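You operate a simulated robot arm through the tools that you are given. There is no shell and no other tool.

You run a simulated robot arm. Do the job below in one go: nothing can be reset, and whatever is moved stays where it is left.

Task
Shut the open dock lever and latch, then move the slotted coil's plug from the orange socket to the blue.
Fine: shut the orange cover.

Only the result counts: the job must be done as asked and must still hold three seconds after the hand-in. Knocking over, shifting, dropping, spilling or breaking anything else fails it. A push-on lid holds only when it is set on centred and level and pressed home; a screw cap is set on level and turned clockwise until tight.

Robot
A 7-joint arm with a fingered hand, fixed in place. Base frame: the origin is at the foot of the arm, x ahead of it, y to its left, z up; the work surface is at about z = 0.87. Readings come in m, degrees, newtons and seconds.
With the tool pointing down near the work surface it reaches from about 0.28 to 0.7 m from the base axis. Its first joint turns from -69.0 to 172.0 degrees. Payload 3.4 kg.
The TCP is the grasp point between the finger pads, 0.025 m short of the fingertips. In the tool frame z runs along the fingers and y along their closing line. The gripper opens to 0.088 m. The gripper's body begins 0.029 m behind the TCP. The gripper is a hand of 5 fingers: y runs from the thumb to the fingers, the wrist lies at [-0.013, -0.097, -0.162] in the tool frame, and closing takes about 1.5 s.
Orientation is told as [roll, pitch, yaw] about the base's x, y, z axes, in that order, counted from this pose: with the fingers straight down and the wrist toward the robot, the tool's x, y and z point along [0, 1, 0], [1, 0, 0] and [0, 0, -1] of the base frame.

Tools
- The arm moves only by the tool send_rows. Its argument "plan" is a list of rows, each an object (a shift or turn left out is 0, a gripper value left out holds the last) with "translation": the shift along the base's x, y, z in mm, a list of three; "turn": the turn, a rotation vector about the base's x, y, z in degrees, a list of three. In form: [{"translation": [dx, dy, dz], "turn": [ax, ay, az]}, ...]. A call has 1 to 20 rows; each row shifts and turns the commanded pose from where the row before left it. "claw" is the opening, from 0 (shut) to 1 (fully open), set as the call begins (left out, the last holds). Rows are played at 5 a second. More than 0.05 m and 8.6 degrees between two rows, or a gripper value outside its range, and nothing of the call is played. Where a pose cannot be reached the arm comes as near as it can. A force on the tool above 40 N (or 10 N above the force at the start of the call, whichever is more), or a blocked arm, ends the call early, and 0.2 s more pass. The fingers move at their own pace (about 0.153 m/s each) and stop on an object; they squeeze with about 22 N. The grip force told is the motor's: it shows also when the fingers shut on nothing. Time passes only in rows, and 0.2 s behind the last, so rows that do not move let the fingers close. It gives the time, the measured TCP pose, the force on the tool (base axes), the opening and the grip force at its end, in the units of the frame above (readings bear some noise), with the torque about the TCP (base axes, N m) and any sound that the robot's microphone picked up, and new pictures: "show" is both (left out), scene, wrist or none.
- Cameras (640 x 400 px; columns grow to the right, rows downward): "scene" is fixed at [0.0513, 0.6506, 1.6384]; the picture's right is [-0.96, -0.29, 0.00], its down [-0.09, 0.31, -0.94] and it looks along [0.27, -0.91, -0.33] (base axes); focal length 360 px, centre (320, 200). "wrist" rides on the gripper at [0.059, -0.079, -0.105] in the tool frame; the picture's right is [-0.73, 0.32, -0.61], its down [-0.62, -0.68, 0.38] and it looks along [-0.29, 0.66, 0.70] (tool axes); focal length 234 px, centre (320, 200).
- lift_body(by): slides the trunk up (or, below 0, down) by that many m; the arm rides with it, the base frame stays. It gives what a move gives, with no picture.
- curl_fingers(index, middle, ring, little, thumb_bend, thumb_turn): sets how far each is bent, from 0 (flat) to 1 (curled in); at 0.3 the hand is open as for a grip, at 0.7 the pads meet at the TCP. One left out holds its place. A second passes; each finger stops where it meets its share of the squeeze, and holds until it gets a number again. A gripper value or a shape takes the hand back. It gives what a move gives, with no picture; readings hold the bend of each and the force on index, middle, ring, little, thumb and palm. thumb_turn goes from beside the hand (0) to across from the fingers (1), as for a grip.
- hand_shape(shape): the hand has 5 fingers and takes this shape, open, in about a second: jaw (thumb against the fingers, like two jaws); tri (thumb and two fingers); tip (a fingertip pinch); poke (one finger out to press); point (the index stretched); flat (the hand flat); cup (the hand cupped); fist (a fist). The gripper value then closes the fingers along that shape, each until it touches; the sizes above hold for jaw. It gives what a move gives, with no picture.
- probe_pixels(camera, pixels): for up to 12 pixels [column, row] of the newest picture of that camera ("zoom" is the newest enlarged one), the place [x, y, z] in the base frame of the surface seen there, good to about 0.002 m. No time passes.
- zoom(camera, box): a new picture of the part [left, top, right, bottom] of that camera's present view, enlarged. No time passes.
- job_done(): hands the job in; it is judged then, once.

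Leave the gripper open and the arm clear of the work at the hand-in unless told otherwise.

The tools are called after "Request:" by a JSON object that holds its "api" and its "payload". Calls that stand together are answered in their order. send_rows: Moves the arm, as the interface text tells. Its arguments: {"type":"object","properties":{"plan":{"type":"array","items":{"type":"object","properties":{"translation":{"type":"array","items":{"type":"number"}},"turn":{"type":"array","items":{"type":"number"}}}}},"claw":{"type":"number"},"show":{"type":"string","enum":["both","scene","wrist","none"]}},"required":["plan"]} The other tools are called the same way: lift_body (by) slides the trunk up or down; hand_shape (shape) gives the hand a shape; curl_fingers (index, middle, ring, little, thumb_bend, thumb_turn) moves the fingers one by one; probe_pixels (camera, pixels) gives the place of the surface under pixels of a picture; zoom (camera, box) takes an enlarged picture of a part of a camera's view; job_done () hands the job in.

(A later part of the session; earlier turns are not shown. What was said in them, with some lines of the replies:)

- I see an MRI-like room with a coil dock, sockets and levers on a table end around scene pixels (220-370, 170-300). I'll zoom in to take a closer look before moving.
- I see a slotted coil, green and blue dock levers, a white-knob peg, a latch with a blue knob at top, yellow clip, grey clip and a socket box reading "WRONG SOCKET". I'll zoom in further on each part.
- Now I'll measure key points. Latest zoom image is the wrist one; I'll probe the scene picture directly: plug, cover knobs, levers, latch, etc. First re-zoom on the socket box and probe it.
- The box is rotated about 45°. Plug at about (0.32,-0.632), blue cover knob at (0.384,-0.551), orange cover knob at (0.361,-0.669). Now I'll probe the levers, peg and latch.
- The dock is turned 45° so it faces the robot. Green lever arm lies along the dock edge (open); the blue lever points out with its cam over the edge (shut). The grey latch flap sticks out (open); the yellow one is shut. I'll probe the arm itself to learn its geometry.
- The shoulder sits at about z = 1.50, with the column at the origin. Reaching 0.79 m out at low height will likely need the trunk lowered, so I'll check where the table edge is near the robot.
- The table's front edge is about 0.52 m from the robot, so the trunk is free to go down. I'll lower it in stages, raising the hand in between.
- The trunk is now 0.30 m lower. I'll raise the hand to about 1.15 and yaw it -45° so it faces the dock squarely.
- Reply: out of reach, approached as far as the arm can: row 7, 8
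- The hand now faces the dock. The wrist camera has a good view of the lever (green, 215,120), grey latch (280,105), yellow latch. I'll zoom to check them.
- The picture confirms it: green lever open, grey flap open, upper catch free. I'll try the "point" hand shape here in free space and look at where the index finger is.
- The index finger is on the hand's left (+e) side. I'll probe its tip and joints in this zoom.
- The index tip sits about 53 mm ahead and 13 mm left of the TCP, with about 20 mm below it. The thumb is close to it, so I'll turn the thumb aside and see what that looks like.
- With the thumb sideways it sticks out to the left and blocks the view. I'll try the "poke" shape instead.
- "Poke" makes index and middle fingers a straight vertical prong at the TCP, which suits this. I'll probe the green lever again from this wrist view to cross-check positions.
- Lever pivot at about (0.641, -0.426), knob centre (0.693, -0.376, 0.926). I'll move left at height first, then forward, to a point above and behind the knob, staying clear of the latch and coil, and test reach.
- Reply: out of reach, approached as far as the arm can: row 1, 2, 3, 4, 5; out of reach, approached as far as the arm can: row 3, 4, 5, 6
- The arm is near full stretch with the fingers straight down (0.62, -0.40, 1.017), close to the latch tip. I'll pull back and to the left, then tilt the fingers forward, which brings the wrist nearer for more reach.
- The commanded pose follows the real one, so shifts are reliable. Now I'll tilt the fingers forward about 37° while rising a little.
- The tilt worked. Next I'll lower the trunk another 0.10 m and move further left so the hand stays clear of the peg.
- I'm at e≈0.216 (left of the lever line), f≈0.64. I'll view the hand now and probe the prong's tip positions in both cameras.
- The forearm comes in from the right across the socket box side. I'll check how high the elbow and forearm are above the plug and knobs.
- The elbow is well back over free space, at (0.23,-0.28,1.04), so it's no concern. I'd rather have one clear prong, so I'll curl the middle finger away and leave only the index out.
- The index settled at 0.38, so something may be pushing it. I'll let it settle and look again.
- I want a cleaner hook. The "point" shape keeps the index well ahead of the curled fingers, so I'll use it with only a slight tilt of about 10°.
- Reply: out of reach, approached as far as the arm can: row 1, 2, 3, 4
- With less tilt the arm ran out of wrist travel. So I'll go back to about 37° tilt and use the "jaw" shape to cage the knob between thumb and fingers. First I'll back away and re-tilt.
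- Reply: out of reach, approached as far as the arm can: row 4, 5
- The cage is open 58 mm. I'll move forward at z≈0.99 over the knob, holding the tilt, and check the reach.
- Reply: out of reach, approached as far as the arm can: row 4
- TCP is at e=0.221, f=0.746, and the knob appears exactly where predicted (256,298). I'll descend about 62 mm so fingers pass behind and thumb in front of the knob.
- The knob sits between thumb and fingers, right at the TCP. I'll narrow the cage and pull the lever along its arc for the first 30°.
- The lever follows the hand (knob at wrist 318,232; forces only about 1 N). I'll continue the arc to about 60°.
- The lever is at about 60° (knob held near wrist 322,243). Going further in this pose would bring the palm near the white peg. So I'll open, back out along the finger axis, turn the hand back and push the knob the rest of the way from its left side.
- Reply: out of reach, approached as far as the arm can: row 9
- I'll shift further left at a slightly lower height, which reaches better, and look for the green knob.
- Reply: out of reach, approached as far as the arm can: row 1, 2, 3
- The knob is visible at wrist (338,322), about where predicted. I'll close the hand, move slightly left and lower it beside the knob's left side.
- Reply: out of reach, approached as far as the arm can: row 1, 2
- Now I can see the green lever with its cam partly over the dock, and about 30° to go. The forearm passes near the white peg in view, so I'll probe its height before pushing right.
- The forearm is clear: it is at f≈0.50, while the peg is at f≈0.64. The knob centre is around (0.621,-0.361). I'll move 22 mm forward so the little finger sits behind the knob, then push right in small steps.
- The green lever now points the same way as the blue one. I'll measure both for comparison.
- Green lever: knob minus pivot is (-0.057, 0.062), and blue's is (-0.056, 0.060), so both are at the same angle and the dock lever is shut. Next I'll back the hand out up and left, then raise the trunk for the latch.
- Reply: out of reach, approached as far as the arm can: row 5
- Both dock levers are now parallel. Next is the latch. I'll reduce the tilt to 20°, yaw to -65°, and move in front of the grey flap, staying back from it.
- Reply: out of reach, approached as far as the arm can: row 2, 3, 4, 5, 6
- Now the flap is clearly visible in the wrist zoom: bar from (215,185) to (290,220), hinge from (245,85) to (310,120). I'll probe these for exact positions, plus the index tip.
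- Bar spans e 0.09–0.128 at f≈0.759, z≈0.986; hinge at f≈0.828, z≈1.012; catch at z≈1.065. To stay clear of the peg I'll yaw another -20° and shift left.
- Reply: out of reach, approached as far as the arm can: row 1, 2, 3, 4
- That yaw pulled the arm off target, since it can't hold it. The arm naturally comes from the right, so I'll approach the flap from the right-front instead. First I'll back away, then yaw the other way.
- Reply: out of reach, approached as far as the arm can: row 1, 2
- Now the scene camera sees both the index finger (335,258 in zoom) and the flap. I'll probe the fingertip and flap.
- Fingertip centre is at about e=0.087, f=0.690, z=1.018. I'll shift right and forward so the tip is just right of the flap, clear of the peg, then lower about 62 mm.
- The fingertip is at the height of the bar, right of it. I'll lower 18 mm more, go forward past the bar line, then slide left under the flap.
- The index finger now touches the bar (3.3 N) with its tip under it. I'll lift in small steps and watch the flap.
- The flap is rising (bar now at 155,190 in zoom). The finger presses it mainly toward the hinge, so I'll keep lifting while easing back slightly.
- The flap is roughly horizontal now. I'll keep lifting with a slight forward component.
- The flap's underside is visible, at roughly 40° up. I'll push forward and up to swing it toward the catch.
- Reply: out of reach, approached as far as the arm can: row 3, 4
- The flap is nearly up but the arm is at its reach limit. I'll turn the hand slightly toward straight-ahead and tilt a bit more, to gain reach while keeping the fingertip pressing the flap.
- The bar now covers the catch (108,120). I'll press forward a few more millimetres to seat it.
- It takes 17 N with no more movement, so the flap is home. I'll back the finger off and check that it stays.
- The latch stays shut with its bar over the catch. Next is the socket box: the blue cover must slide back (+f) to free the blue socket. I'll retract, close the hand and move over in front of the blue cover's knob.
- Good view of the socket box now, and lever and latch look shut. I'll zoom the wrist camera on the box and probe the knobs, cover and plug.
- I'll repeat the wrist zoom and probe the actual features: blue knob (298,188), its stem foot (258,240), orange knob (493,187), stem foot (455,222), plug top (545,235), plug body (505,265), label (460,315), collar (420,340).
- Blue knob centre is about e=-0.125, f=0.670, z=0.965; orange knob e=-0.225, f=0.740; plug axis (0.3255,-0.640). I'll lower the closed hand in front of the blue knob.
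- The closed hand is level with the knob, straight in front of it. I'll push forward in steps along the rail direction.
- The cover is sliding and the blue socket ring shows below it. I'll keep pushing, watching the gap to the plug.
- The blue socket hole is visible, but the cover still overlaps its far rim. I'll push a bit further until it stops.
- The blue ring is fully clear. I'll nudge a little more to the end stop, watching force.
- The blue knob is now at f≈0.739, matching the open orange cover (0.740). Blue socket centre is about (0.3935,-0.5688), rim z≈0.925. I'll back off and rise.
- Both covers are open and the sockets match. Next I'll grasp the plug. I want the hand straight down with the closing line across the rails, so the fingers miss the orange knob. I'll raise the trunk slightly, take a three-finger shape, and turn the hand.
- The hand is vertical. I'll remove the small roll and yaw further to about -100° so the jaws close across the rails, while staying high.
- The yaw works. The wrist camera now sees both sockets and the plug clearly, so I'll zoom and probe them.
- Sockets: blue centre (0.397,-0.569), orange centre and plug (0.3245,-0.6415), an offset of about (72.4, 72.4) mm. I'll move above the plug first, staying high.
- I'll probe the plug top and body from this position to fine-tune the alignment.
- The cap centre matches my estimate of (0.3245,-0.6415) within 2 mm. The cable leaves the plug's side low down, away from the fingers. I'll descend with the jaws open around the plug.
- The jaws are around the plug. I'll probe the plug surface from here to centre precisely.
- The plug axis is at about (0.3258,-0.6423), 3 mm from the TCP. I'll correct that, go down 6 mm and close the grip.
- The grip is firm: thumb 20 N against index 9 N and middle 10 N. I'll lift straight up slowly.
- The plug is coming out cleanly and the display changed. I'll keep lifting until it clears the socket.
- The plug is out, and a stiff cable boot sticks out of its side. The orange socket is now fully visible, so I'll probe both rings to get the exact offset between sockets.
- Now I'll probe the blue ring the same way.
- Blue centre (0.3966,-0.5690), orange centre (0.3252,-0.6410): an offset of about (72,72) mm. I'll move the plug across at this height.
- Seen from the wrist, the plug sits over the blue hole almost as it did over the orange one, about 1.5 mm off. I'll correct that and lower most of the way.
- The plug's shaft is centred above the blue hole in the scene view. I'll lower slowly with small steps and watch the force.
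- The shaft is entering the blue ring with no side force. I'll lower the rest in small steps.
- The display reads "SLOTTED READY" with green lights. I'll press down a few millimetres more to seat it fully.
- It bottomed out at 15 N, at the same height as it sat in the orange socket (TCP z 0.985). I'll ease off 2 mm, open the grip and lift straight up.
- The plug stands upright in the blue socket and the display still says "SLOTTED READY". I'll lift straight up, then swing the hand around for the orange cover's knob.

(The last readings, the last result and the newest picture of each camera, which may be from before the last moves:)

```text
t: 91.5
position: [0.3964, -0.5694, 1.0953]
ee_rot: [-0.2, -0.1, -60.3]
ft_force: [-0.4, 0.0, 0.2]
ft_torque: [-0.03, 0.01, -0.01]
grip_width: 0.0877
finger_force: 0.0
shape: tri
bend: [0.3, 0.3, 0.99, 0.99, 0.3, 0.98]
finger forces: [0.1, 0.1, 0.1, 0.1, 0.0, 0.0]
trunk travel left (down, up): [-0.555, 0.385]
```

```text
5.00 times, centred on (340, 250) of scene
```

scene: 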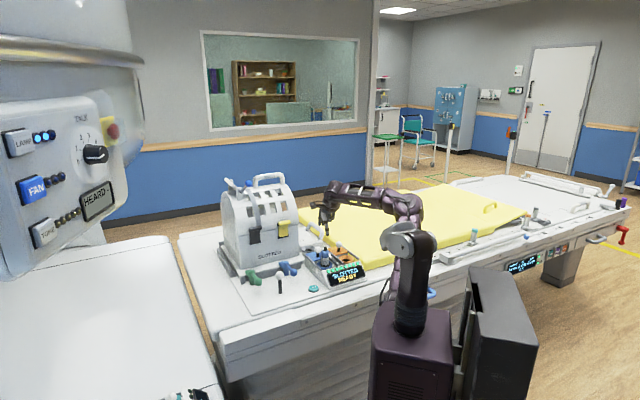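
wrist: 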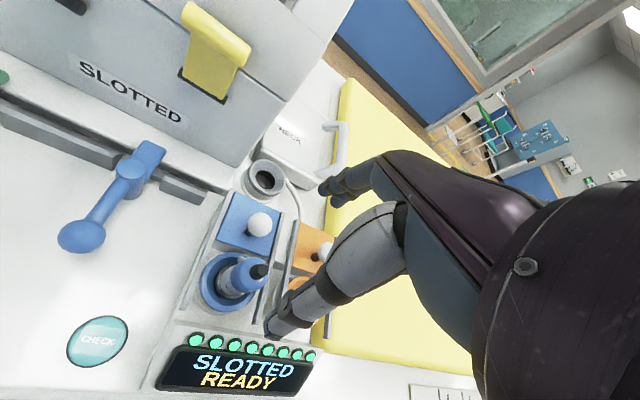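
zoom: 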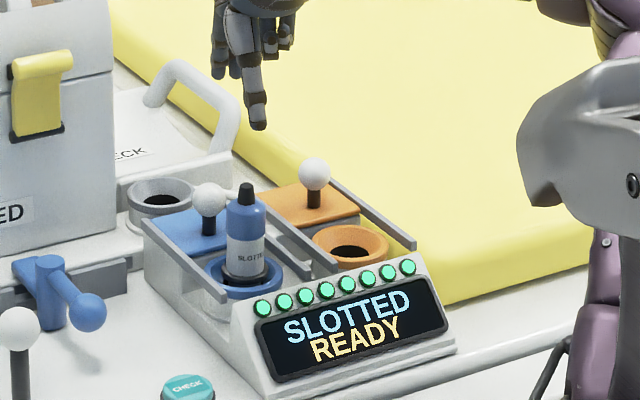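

The plug is in the blue socket and everything reads ready. I'll move over the orange knob while tilting the fingers forward 20°, staying high.

Request:
{"api": "send_rows", "payload": {"plan": [{"translation": [-12, -28, 0], "turn": [-5.78, -3.34, 0]}, {"translation": [-12, -28, 0], "turn": [-5.78, -3.34, 0]}, {"translation": [-9, -28, 0], "turn": [-5.78, -3.34, 0]}, {"translation": [-1, -24, 0]}, {}]}}

Request:
{"api": "zoom", "payload": {"camera": "wrist", "box": [200, 200, 380, 340]}}

Request:
{"api": "zoom", "payload": {"camera": "scene", "box": [290, 190, 390, 270]}}

```text
t: 92.7
position: [0.3619, -0.6767, 1.0964]
ee_rot: [0.1, -20.1, -60.5]
ft_force: [-0.6, 0.3, -0.6]
ft_torque: [-0.01, 0.0, 0.0]
grip_width: 0.0877
finger_force: 0.1
shape: tri
bend: [0.3, 0.3, 0.99, 0.99, 0.3, 0.98]
finger forces: [0.1, 0.0, 0.1, 0.0, 0.0, 0.0]
trunk travel left (down, up): [-0.555, 0.385]
```

scene: 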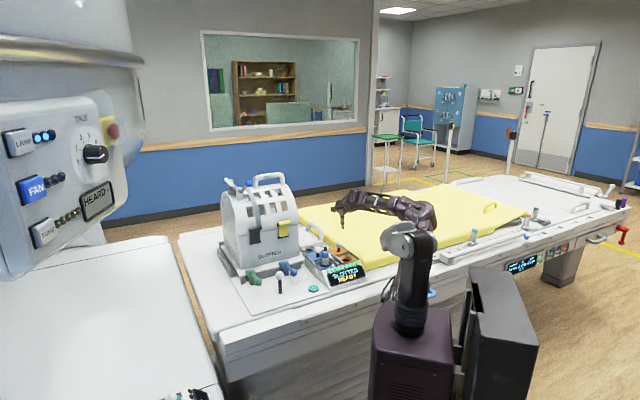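
wrist: 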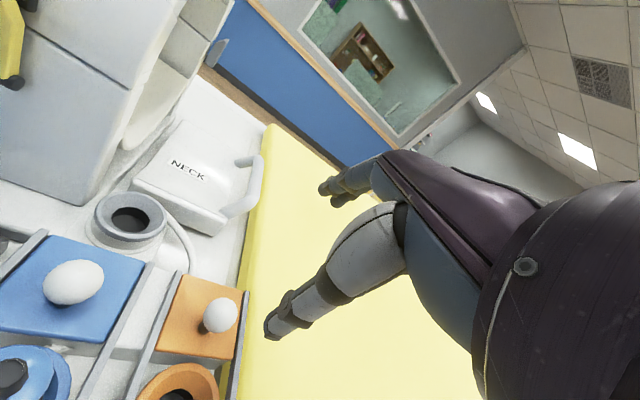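

```text
2.86 times, centred on (290, 270) of wrist
```

zoom: 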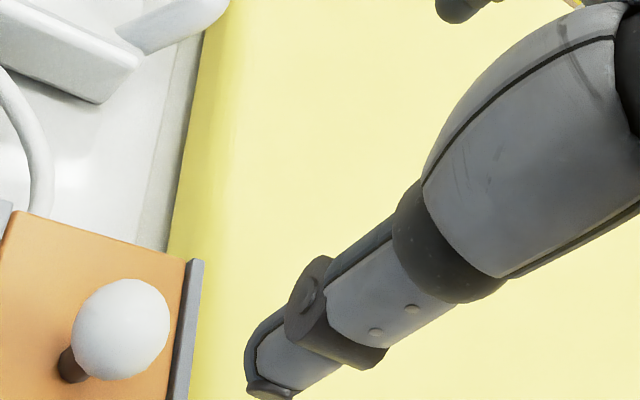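

```text
5.00 times, centred on (340, 230) of scene
```

zoom: 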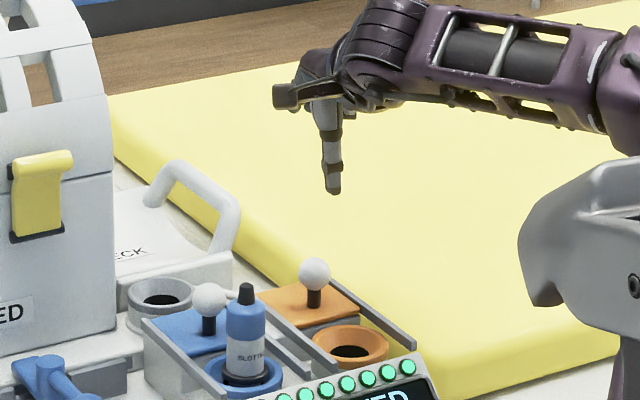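

I'll probe the orange knob from here to fix its position.

Request:
{"api": "probe_pixels", "payload": {"camera": "wrist", "pixels": [[220, 315], [215, 310], [226, 320], [210, 327]]}}

Request:
{"api": "probe_pixels", "payload": {"camera": "scene", "pixels": [[335, 238], [335, 244], [314, 243], [348, 254]]}}

```text
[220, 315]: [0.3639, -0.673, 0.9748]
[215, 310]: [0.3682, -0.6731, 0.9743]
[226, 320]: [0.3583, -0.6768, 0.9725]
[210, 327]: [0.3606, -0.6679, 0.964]
```

```text
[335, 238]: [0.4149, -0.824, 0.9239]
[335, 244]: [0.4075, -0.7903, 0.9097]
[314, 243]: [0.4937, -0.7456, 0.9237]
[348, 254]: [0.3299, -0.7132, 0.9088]
```

Knob centre is about (0.364,-0.681,0.964). I'll set a medium opening and descend around the knob.

Request:
{"api": "send_rows", "payload": {"plan": [{"translation": [1, -2, -20]}, {"translation": [0, 0, -24]}, {"translation": [0, 0, -24]}, {"translation": [0, 0, -24]}, {"translation": [0, 0, -22]}, {}], "claw": 0.75}}

Request:
{"api": "zoom", "payload": {"camera": "wrist", "box": [220, 150, 400, 290]}}

Request:
{"api": "zoom", "payload": {"camera": "scene", "box": [300, 200, 380, 270]}}

```text
t: 94.0
position: [0.3627, -0.6806, 0.9799]
ee_rot: [0.2, -20.1, -60.6]
ft_force: [0.5, 0.2, 0.7]
ft_torque: [-0.03, 0.01, 0.01]
grip_width: 0.0664
finger_force: 0.1
shape: tri
bend: [0.27, 0.35, 0.99, 0.99, 0.54, 0.99]
finger forces: [0.0, 0.1, 0.1, 0.1, 0.0, 0.1]
trunk travel left (down, up): [-0.555, 0.385]
```

scene: 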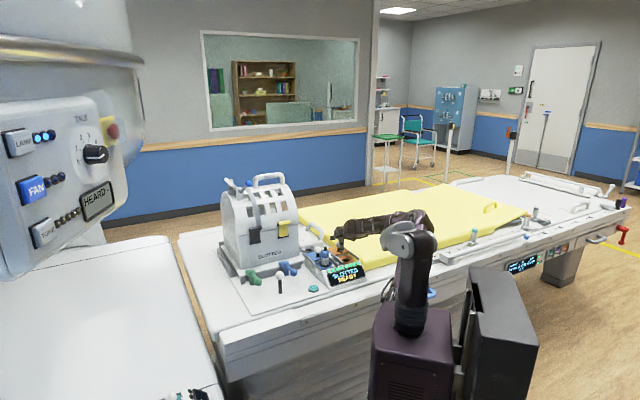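
wrist: 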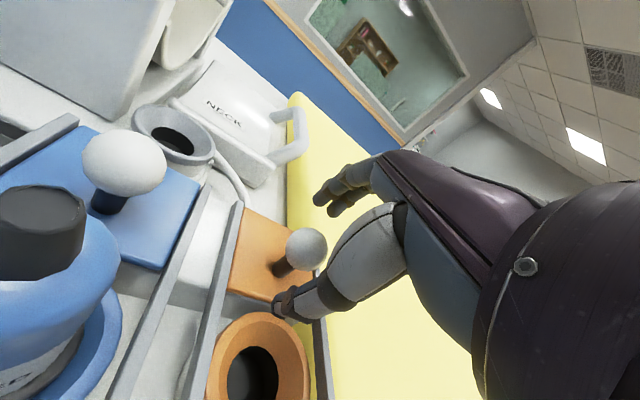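

```text
2.86 times, centred on (310, 220) of wrist
```

zoom: 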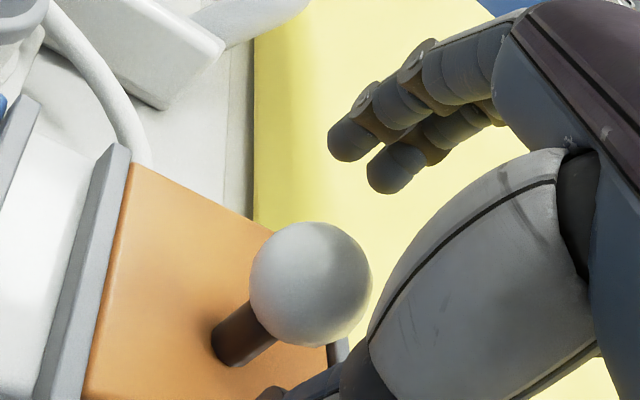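

```text
5.71 times, centred on (340, 235) of scene
```

zoom: 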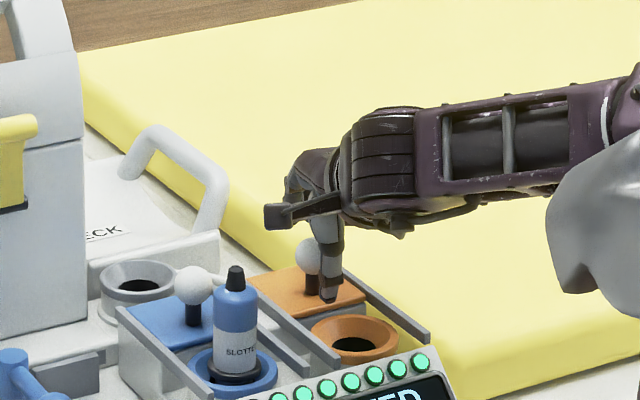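

The knob is between thumb and fingers. I'll narrow the grip a bit, lower 4 mm, and pull toward the front.

Request:
{"api": "send_rows", "payload": {"plan": [{"translation": [0, 0, -4]}, {}, {}, {"translation": [-7, 7, 0]}, {"translation": [-7, 7, 0]}, {"translation": [-7, 7, 0]}, {}], "claw": 0.4, "show": "wrist"}}

Request:
{"api": "zoom", "payload": {"camera": "wrist", "box": [220, 150, 400, 290]}}

Request:
{"api": "zoom", "payload": {"camera": "scene", "box": [300, 200, 380, 270]}}

```text
t: 95.7
position: [0.3413, -0.6597, 0.9781]
ee_rot: [0.1, -20.1, -60.4]
ft_force: [-1.1, 0.0, -0.2]
ft_torque: [0.01, -0.01, -0.02]
grip_width: 0.0356
finger_force: 0.0
shape: tri
bend: [0.74, 0.49, 0.99, 0.99, 0.72, 1.0]
finger forces: [0.0, 0.1, 0.0, 0.0, 0.0, 0.0]
trunk travel left (down, up): [-0.555, 0.385]
```

wrist: 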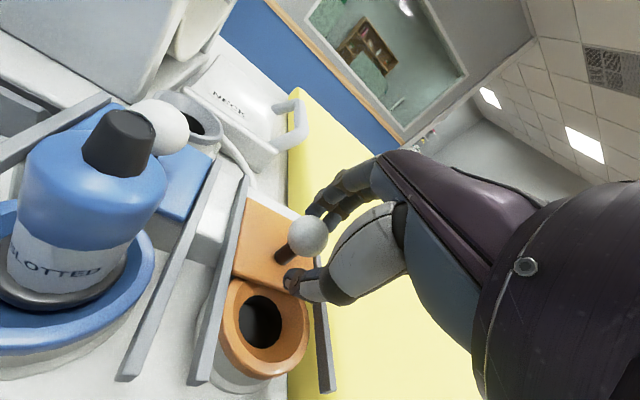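

```text
2.86 times, centred on (310, 220) of wrist
```

zoom: 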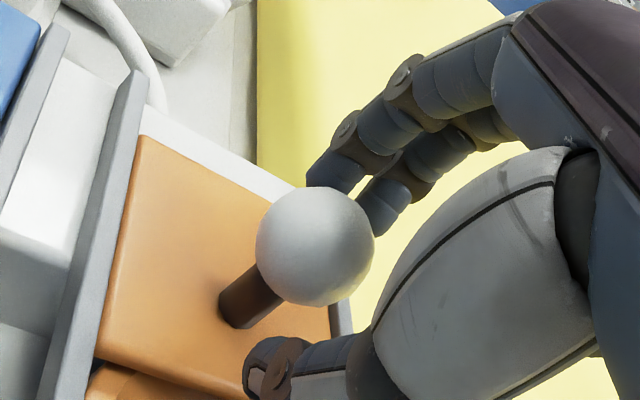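

```text
5.71 times, centred on (340, 235) of scene
```

zoom: 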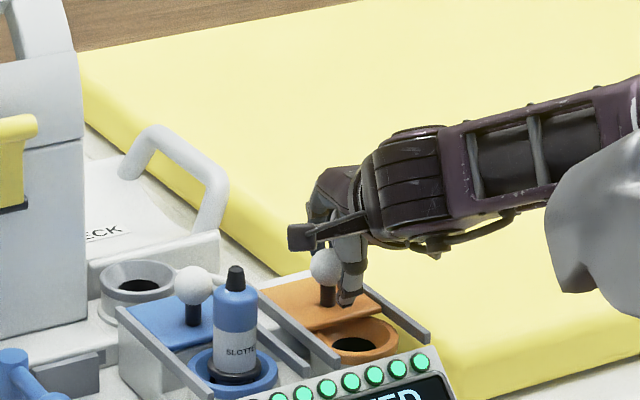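

The orange cover is following the knob. I'll keep pulling.

Request:
{"api": "send_rows", "payload": {"plan": [{"translation": [-7, 7, 0]}, {"translation": [-7, 7, 0]}, {"translation": [-7, 7, 0]}, {}], "show": "wrist"}}

Request:
{"api": "zoom", "payload": {"camera": "scene", "box": [300, 200, 380, 270]}}

Request:
{"api": "zoom", "payload": {"camera": "wrist", "box": [200, 150, 380, 300]}}

```text
t: 96.7
position: [0.3193, -0.6394, 0.9778]
ee_rot: [0.2, -20.0, -60.5]
ft_force: [0.3, 0.1, 0.7]
ft_torque: [-0.02, -0.01, 0.0]
grip_width: 0.0356
finger_force: 0.0
shape: tri
bend: [0.74, 0.49, 0.99, 0.99, 0.72, 1.0]
finger forces: [0.4, 0.0, 0.0, 0.1, 0.0, 0.0]
trunk travel left (down, up): [-0.555, 0.385]
```

wrist: 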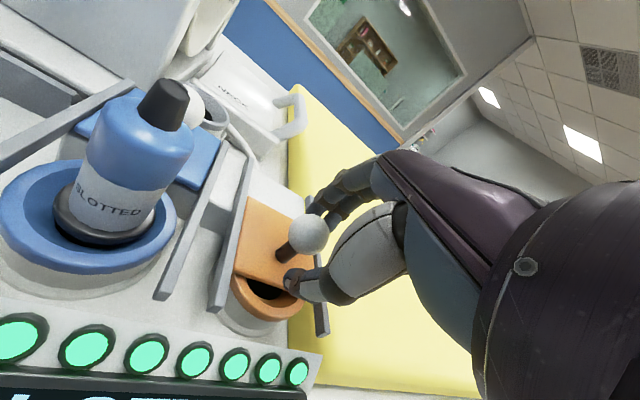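

```text
5.71 times, centred on (340, 235) of scene
```

zoom: 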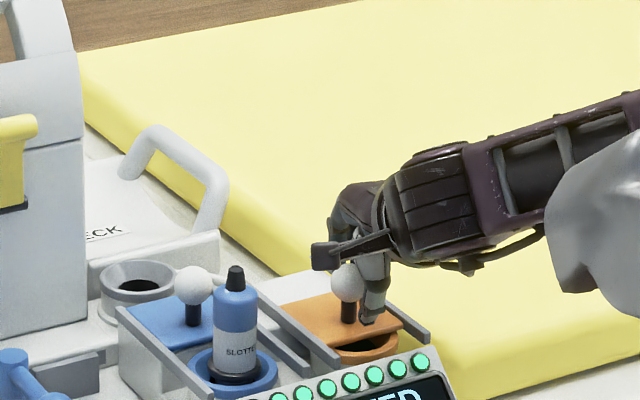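

```text
2.67 times, centred on (290, 225) of wrist
```

zoom: 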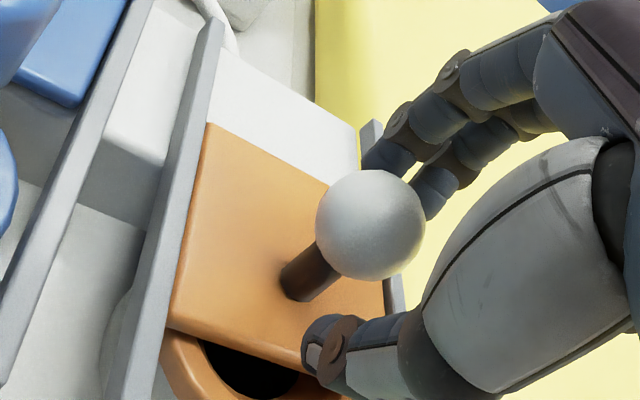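

About two-thirds covered. I'll continue until it reaches the end stop.

Request:
{"api": "send_rows", "payload": {"plan": [{"translation": [-6, 6, 0]}, {"translation": [-5, 5, 0]}, {"translation": [-3, 3, 0]}, {}], "show": "wrist"}}

Request:
{"api": "zoom", "payload": {"camera": "scene", "box": [300, 200, 380, 270]}}

Request:
{"api": "zoom", "payload": {"camera": "wrist", "box": [200, 150, 380, 300]}}

```text
t: 97.7
position: [0.3047, -0.6248, 0.9778]
ee_rot: [0.1, -20.0, -60.5]
ft_force: [-0.1, -1.0, -0.9]
ft_torque: [0.0, 0.0, -0.01]
grip_width: 0.0359
finger_force: 0.0
shape: tri
bend: [0.74, 0.49, 0.99, 0.99, 0.72, 1.0]
finger forces: [0.9, 0.0, 0.0, 0.1, 0.1, 0.1]
trunk travel left (down, up): [-0.555, 0.385]
```

wrist: 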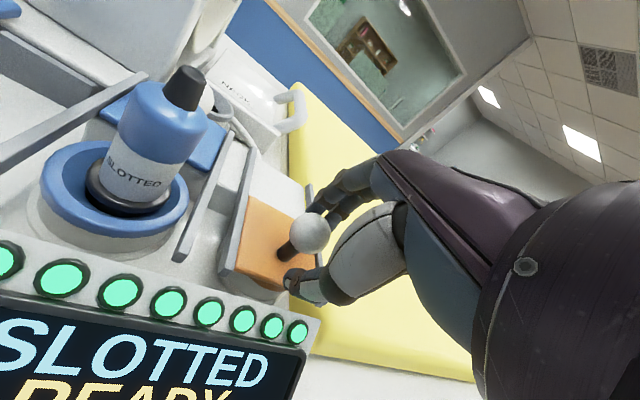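

```text
5.71 times, centred on (340, 235) of scene
```

zoom: 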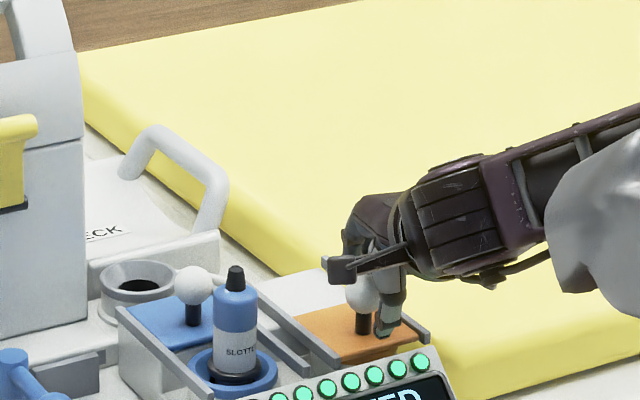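

```text
2.67 times, centred on (290, 225) of wrist
```

zoom: 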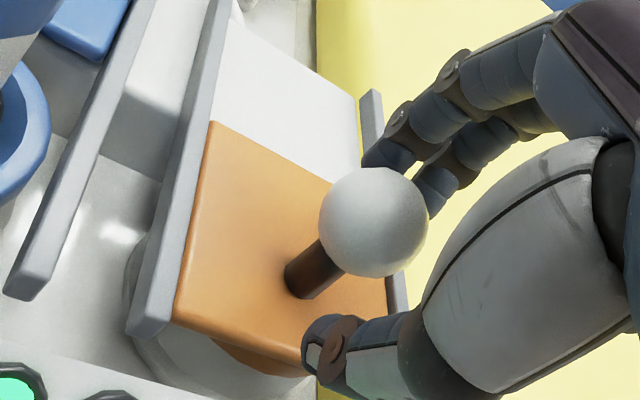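

Nearly shut. I'll continue in small steps to feel the end stop.

Request:
{"api": "send_rows", "payload": {"plan": [{"translation": [-2, 2, 0]}, {"translation": [-2, 2, 0]}, {"translation": [-2, 2, 0]}, {}], "show": "wrist"}}

Request:
{"api": "zoom", "payload": {"camera": "wrist", "box": [200, 150, 380, 300]}}

Request:
{"api": "probe_pixels", "payload": {"camera": "zoom", "pixels": [[372, 220], [300, 285], [210, 125], [175, 310], [300, 365], [330, 180]]}}

```text
t: 98.7
position: [0.3003, -0.6193, 0.9776]
ee_rot: [0.1, -20.0, -60.5]
ft_force: [4.3, -5.8, 0.7]
ft_torque: [-0.04, -0.02, 0.03]
grip_width: 0.0402
finger_force: 0.1
shape: tri
bend: [0.73, 0.47, 0.99, 0.99, 0.72, 1.0]
finger forces: [4.7, 1.2, 0.0, 0.0, 0.0, 0.1]
trunk travel left (down, up): [-0.555, 0.385]
```

wrist: 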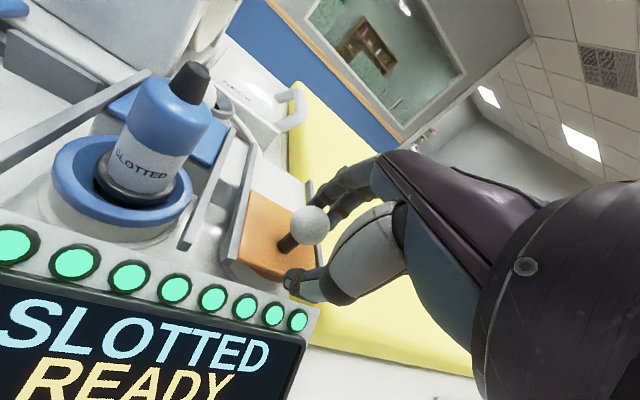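

```text
2.67 times, centred on (290, 225) of wrist
```

zoom: 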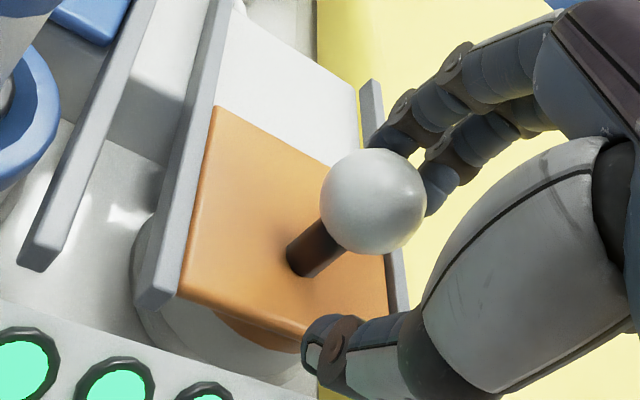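

```text
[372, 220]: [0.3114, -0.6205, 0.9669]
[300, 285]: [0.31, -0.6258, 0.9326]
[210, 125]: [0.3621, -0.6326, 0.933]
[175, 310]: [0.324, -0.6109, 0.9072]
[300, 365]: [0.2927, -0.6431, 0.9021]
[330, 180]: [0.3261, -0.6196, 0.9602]
```

The tool feels about 7 N of resistance and the knob foot is at f≈0.662, matching where the shut blue cover had been (0.665). The orange cover is shut. I'll open the hand and lift along the finger axis.

Request:
{"api": "send_rows", "payload": {"plan": [{}, {}, {}, {"translation": [-3, 5.5, 18]}, {"translation": [-3.5, 6, 19]}, {"translation": [-3.5, 6, 19]}, {"translation": [-3, 6, 22]}, {"translation": [-3, 6, 25]}, {}], "claw": 0.8}}

Request:
{"api": "zoom", "payload": {"camera": "scene", "box": [290, 200, 390, 280]}}

Request:
{"api": "zoom", "payload": {"camera": "wrist", "box": [120, 150, 340, 330]}}

```text
t: 100.7
position: [0.2839, -0.5891, 1.0817]
ee_rot: [0.2, -20.2, -60.5]
ft_force: [-0.2, -0.1, -0.7]
ft_torque: [0.01, -0.04, -0.02]
grip_width: 0.0701
finger_force: 0.1
shape: tri
bend: [0.27, 0.34, 0.99, 0.99, 0.49, 0.99]
finger forces: [0.0, 0.1, 0.1, 0.0, 0.0, 0.0]
trunk travel left (down, up): [-0.555, 0.385]
```

scene: 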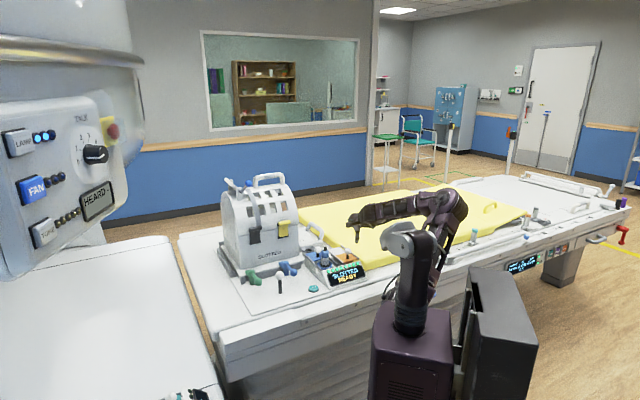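
wrist: 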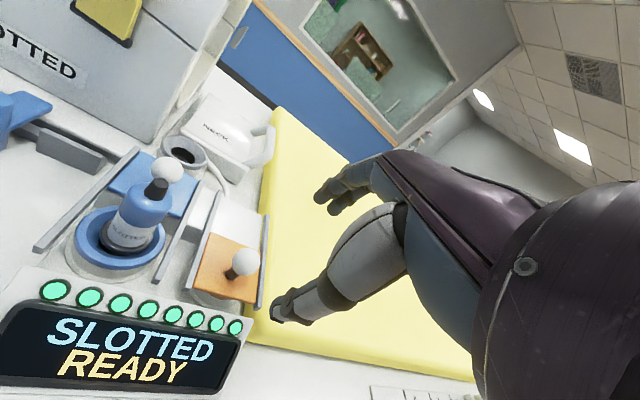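

```text
5.00 times, centred on (340, 240) of scene
```

zoom: 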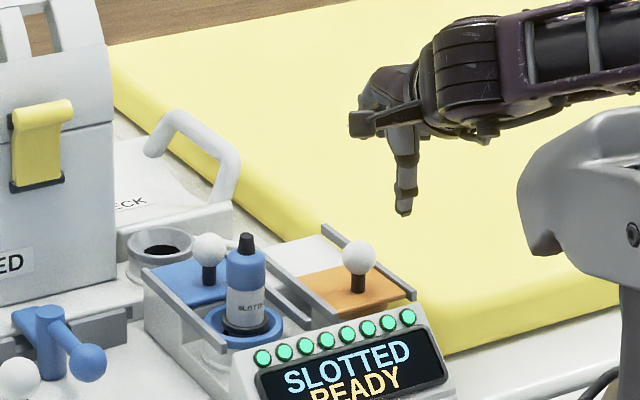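

```text
2.22 times, centred on (230, 240) of wrist
```

zoom: 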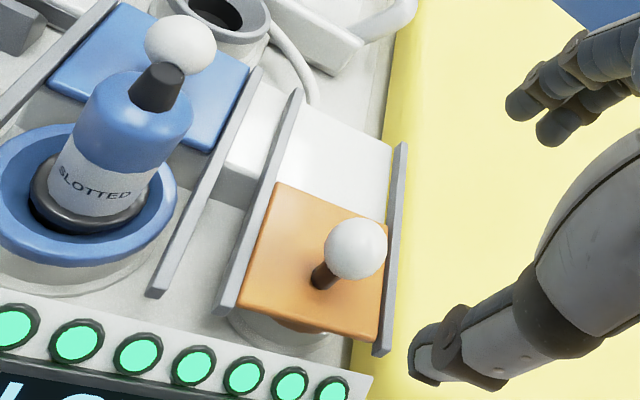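

Orange cover shut, plug in blue, display "SLOTTED READY". I'll open the hand fully, retreat clear of the table and check lever and latch once more.

Request:
{"api": "send_rows", "payload": {"plan": [{"translation": [-15, 25, 25]}, {"translation": [-15, 25, 25]}, {"translation": [-15, 25, 20]}, {"translation": [-10, 25, 10]}, {}], "claw": 1.0}}

Request:
{"api": "zoom", "payload": {"camera": "scene", "box": [210, 180, 310, 290]}}

Request:
{"api": "zoom", "payload": {"camera": "scene", "box": [290, 210, 390, 290]}}

```text
t: 101.8
position: [0.2288, -0.4881, 1.159]
ee_rot: [0.0, -20.2, -60.5]
ft_force: [0.4, -0.5, -0.1]
ft_torque: [0.0, 0.03, 0.0]
grip_width: 0.0878
finger_force: 0.0
shape: tri
bend: [0.3, 0.3, 0.99, 0.99, 0.3, 0.98]
finger forces: [0.0, 0.1, 0.0, 0.1, 0.0, 0.1]
trunk travel left (down, up): [-0.555, 0.385]
```

scene: 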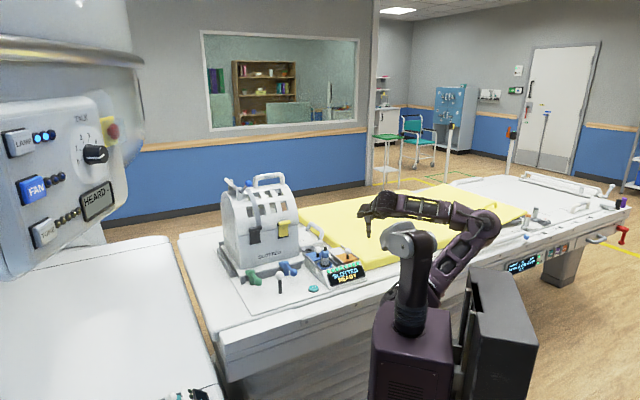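
wrist: 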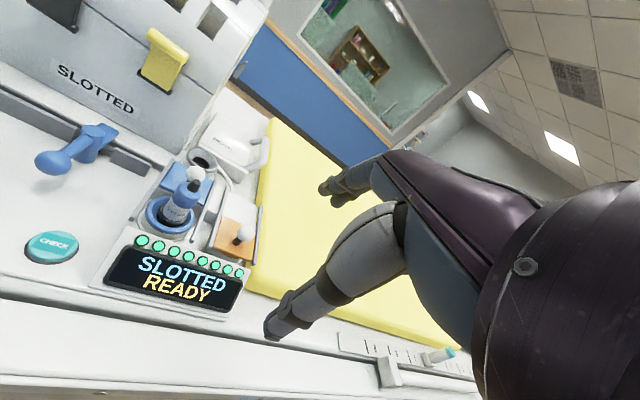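

```text
3.64 times, centred on (260, 235) of scene
```

zoom: 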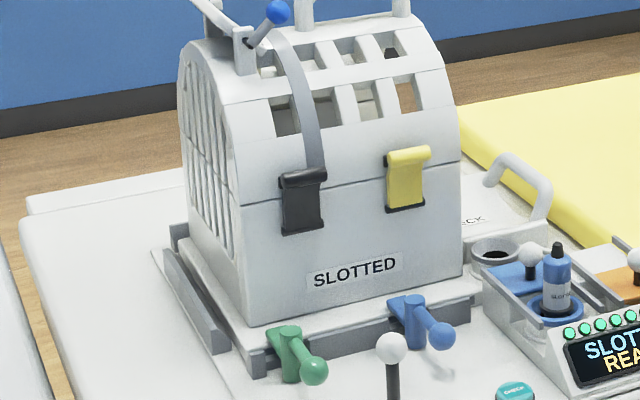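

```text
5.00 times, centred on (340, 250) of scene
```

zoom: 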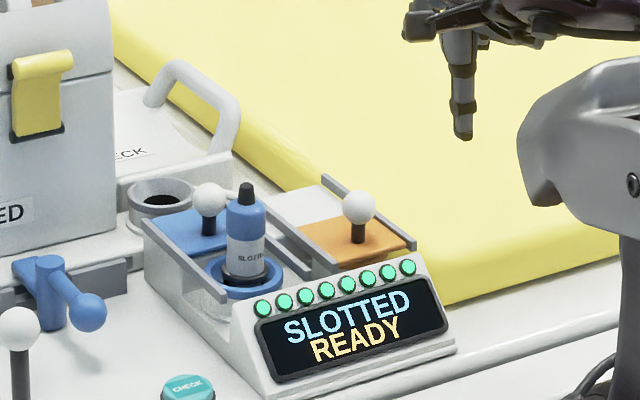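

Everything looks right. I'll do a last numeric check of both levers and both latches from the scene view.

Request:
{"api": "zoom", "payload": {"camera": "scene", "box": [220, 200, 310, 290]}}

Request:
{"api": "hand_shape", "payload": {"shape": "jaw"}}

Request:
{"api": "probe_pixels", "payload": {"camera": "scene", "pixels": [[260, 272], [253, 262], [294, 262], [287, 253], [256, 219], [256, 230], [285, 213], [284, 225]]}}

```text
4.44 times, centred on (265, 245) of scene
```

zoom: 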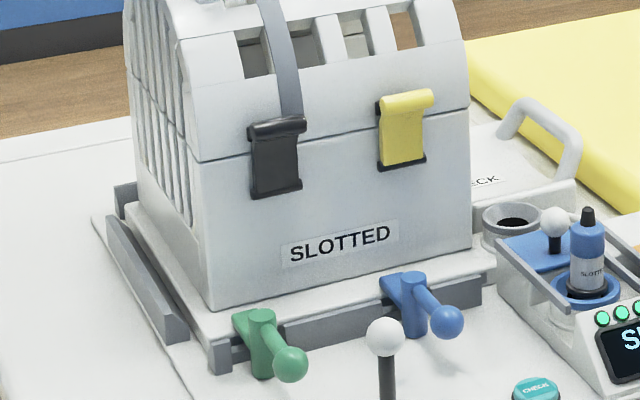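

```text
t: 102.8
position: [0.2279, -0.4889, 1.1585]
ee_rot: [0.1, -20.2, -60.5]
ft_force: [-0.4, 0.5, -0.3]
ft_torque: [-0.02, 0.05, 0.0]
grip_width: 0.0881
finger_force: 0.1
shape: jaw
bend: [0.3, 0.3, 0.3, 0.3, 0.3, 0.98]
finger forces: [0.0, 0.0, 0.0, 0.0, 0.0, 0.0]
trunk travel left (down, up): [-0.555, 0.385]
```

```text
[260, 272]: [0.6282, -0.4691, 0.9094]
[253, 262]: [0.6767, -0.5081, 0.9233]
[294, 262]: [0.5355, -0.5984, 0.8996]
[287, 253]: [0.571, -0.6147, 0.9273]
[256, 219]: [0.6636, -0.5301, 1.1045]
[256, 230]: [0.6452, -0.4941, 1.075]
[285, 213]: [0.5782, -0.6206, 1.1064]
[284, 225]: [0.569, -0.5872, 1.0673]
```

The pixels were slightly off, so I'll compare the two latches' bars and plates at better matched points.

Request:
{"api": "probe_pixels", "payload": {"camera": "scene", "pixels": [[255, 228.5], [255, 234], [255, 239], [255, 244], [284.5, 222], [284, 227], [284, 232], [284, 236]]}}

Request:
{"api": "probe_pixels", "payload": {"camera": "zoom", "pixels": [[290, 364], [262, 318], [447, 322], [413, 278]]}}

```text
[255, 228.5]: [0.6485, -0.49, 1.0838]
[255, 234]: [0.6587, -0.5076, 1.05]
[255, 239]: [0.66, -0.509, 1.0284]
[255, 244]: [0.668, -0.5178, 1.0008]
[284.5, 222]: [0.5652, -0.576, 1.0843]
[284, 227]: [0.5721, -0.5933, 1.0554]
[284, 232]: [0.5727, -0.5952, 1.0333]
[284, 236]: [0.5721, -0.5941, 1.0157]
```

```text
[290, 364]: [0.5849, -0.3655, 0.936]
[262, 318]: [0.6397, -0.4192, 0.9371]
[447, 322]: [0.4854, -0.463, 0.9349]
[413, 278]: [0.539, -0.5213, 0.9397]
```

The latches match: grey bar at f=0.805, z=1.084 against yellow at f=0.807, z=1.084, with their plates equal. The levers are parallel, the plug is seated in the blue socket with "SLOTTED READY" showing, and the orange cover is shut. The hand is open and clear, so I'm handing in.

Request:
{"api": "job_done", "payload": {}}

```text
The job is handed in.
```

The job is done and handed in:

- **Dock lever:** the green lever was the open one. I swung it shut, and it now lies parallel to the blue one.
- **Latch:** the grey latch on the slotted coil is up over its catch. It measures the same position as the yellow one that was already shut.
- **Plug:** I slid the blue cover back, then moved the slotted coil's plug from the orange socket to the blue one and pressed it home. The display changed from "WRONG SOCKET" to "SLOTTED READY" with the lights green.
- **Orange cover:** slid shut to its end stop over the empty orange socket.

I saw nothing else knocked or shifted in the final pictures. The hand is open, and the arm is raised and clear of the work.
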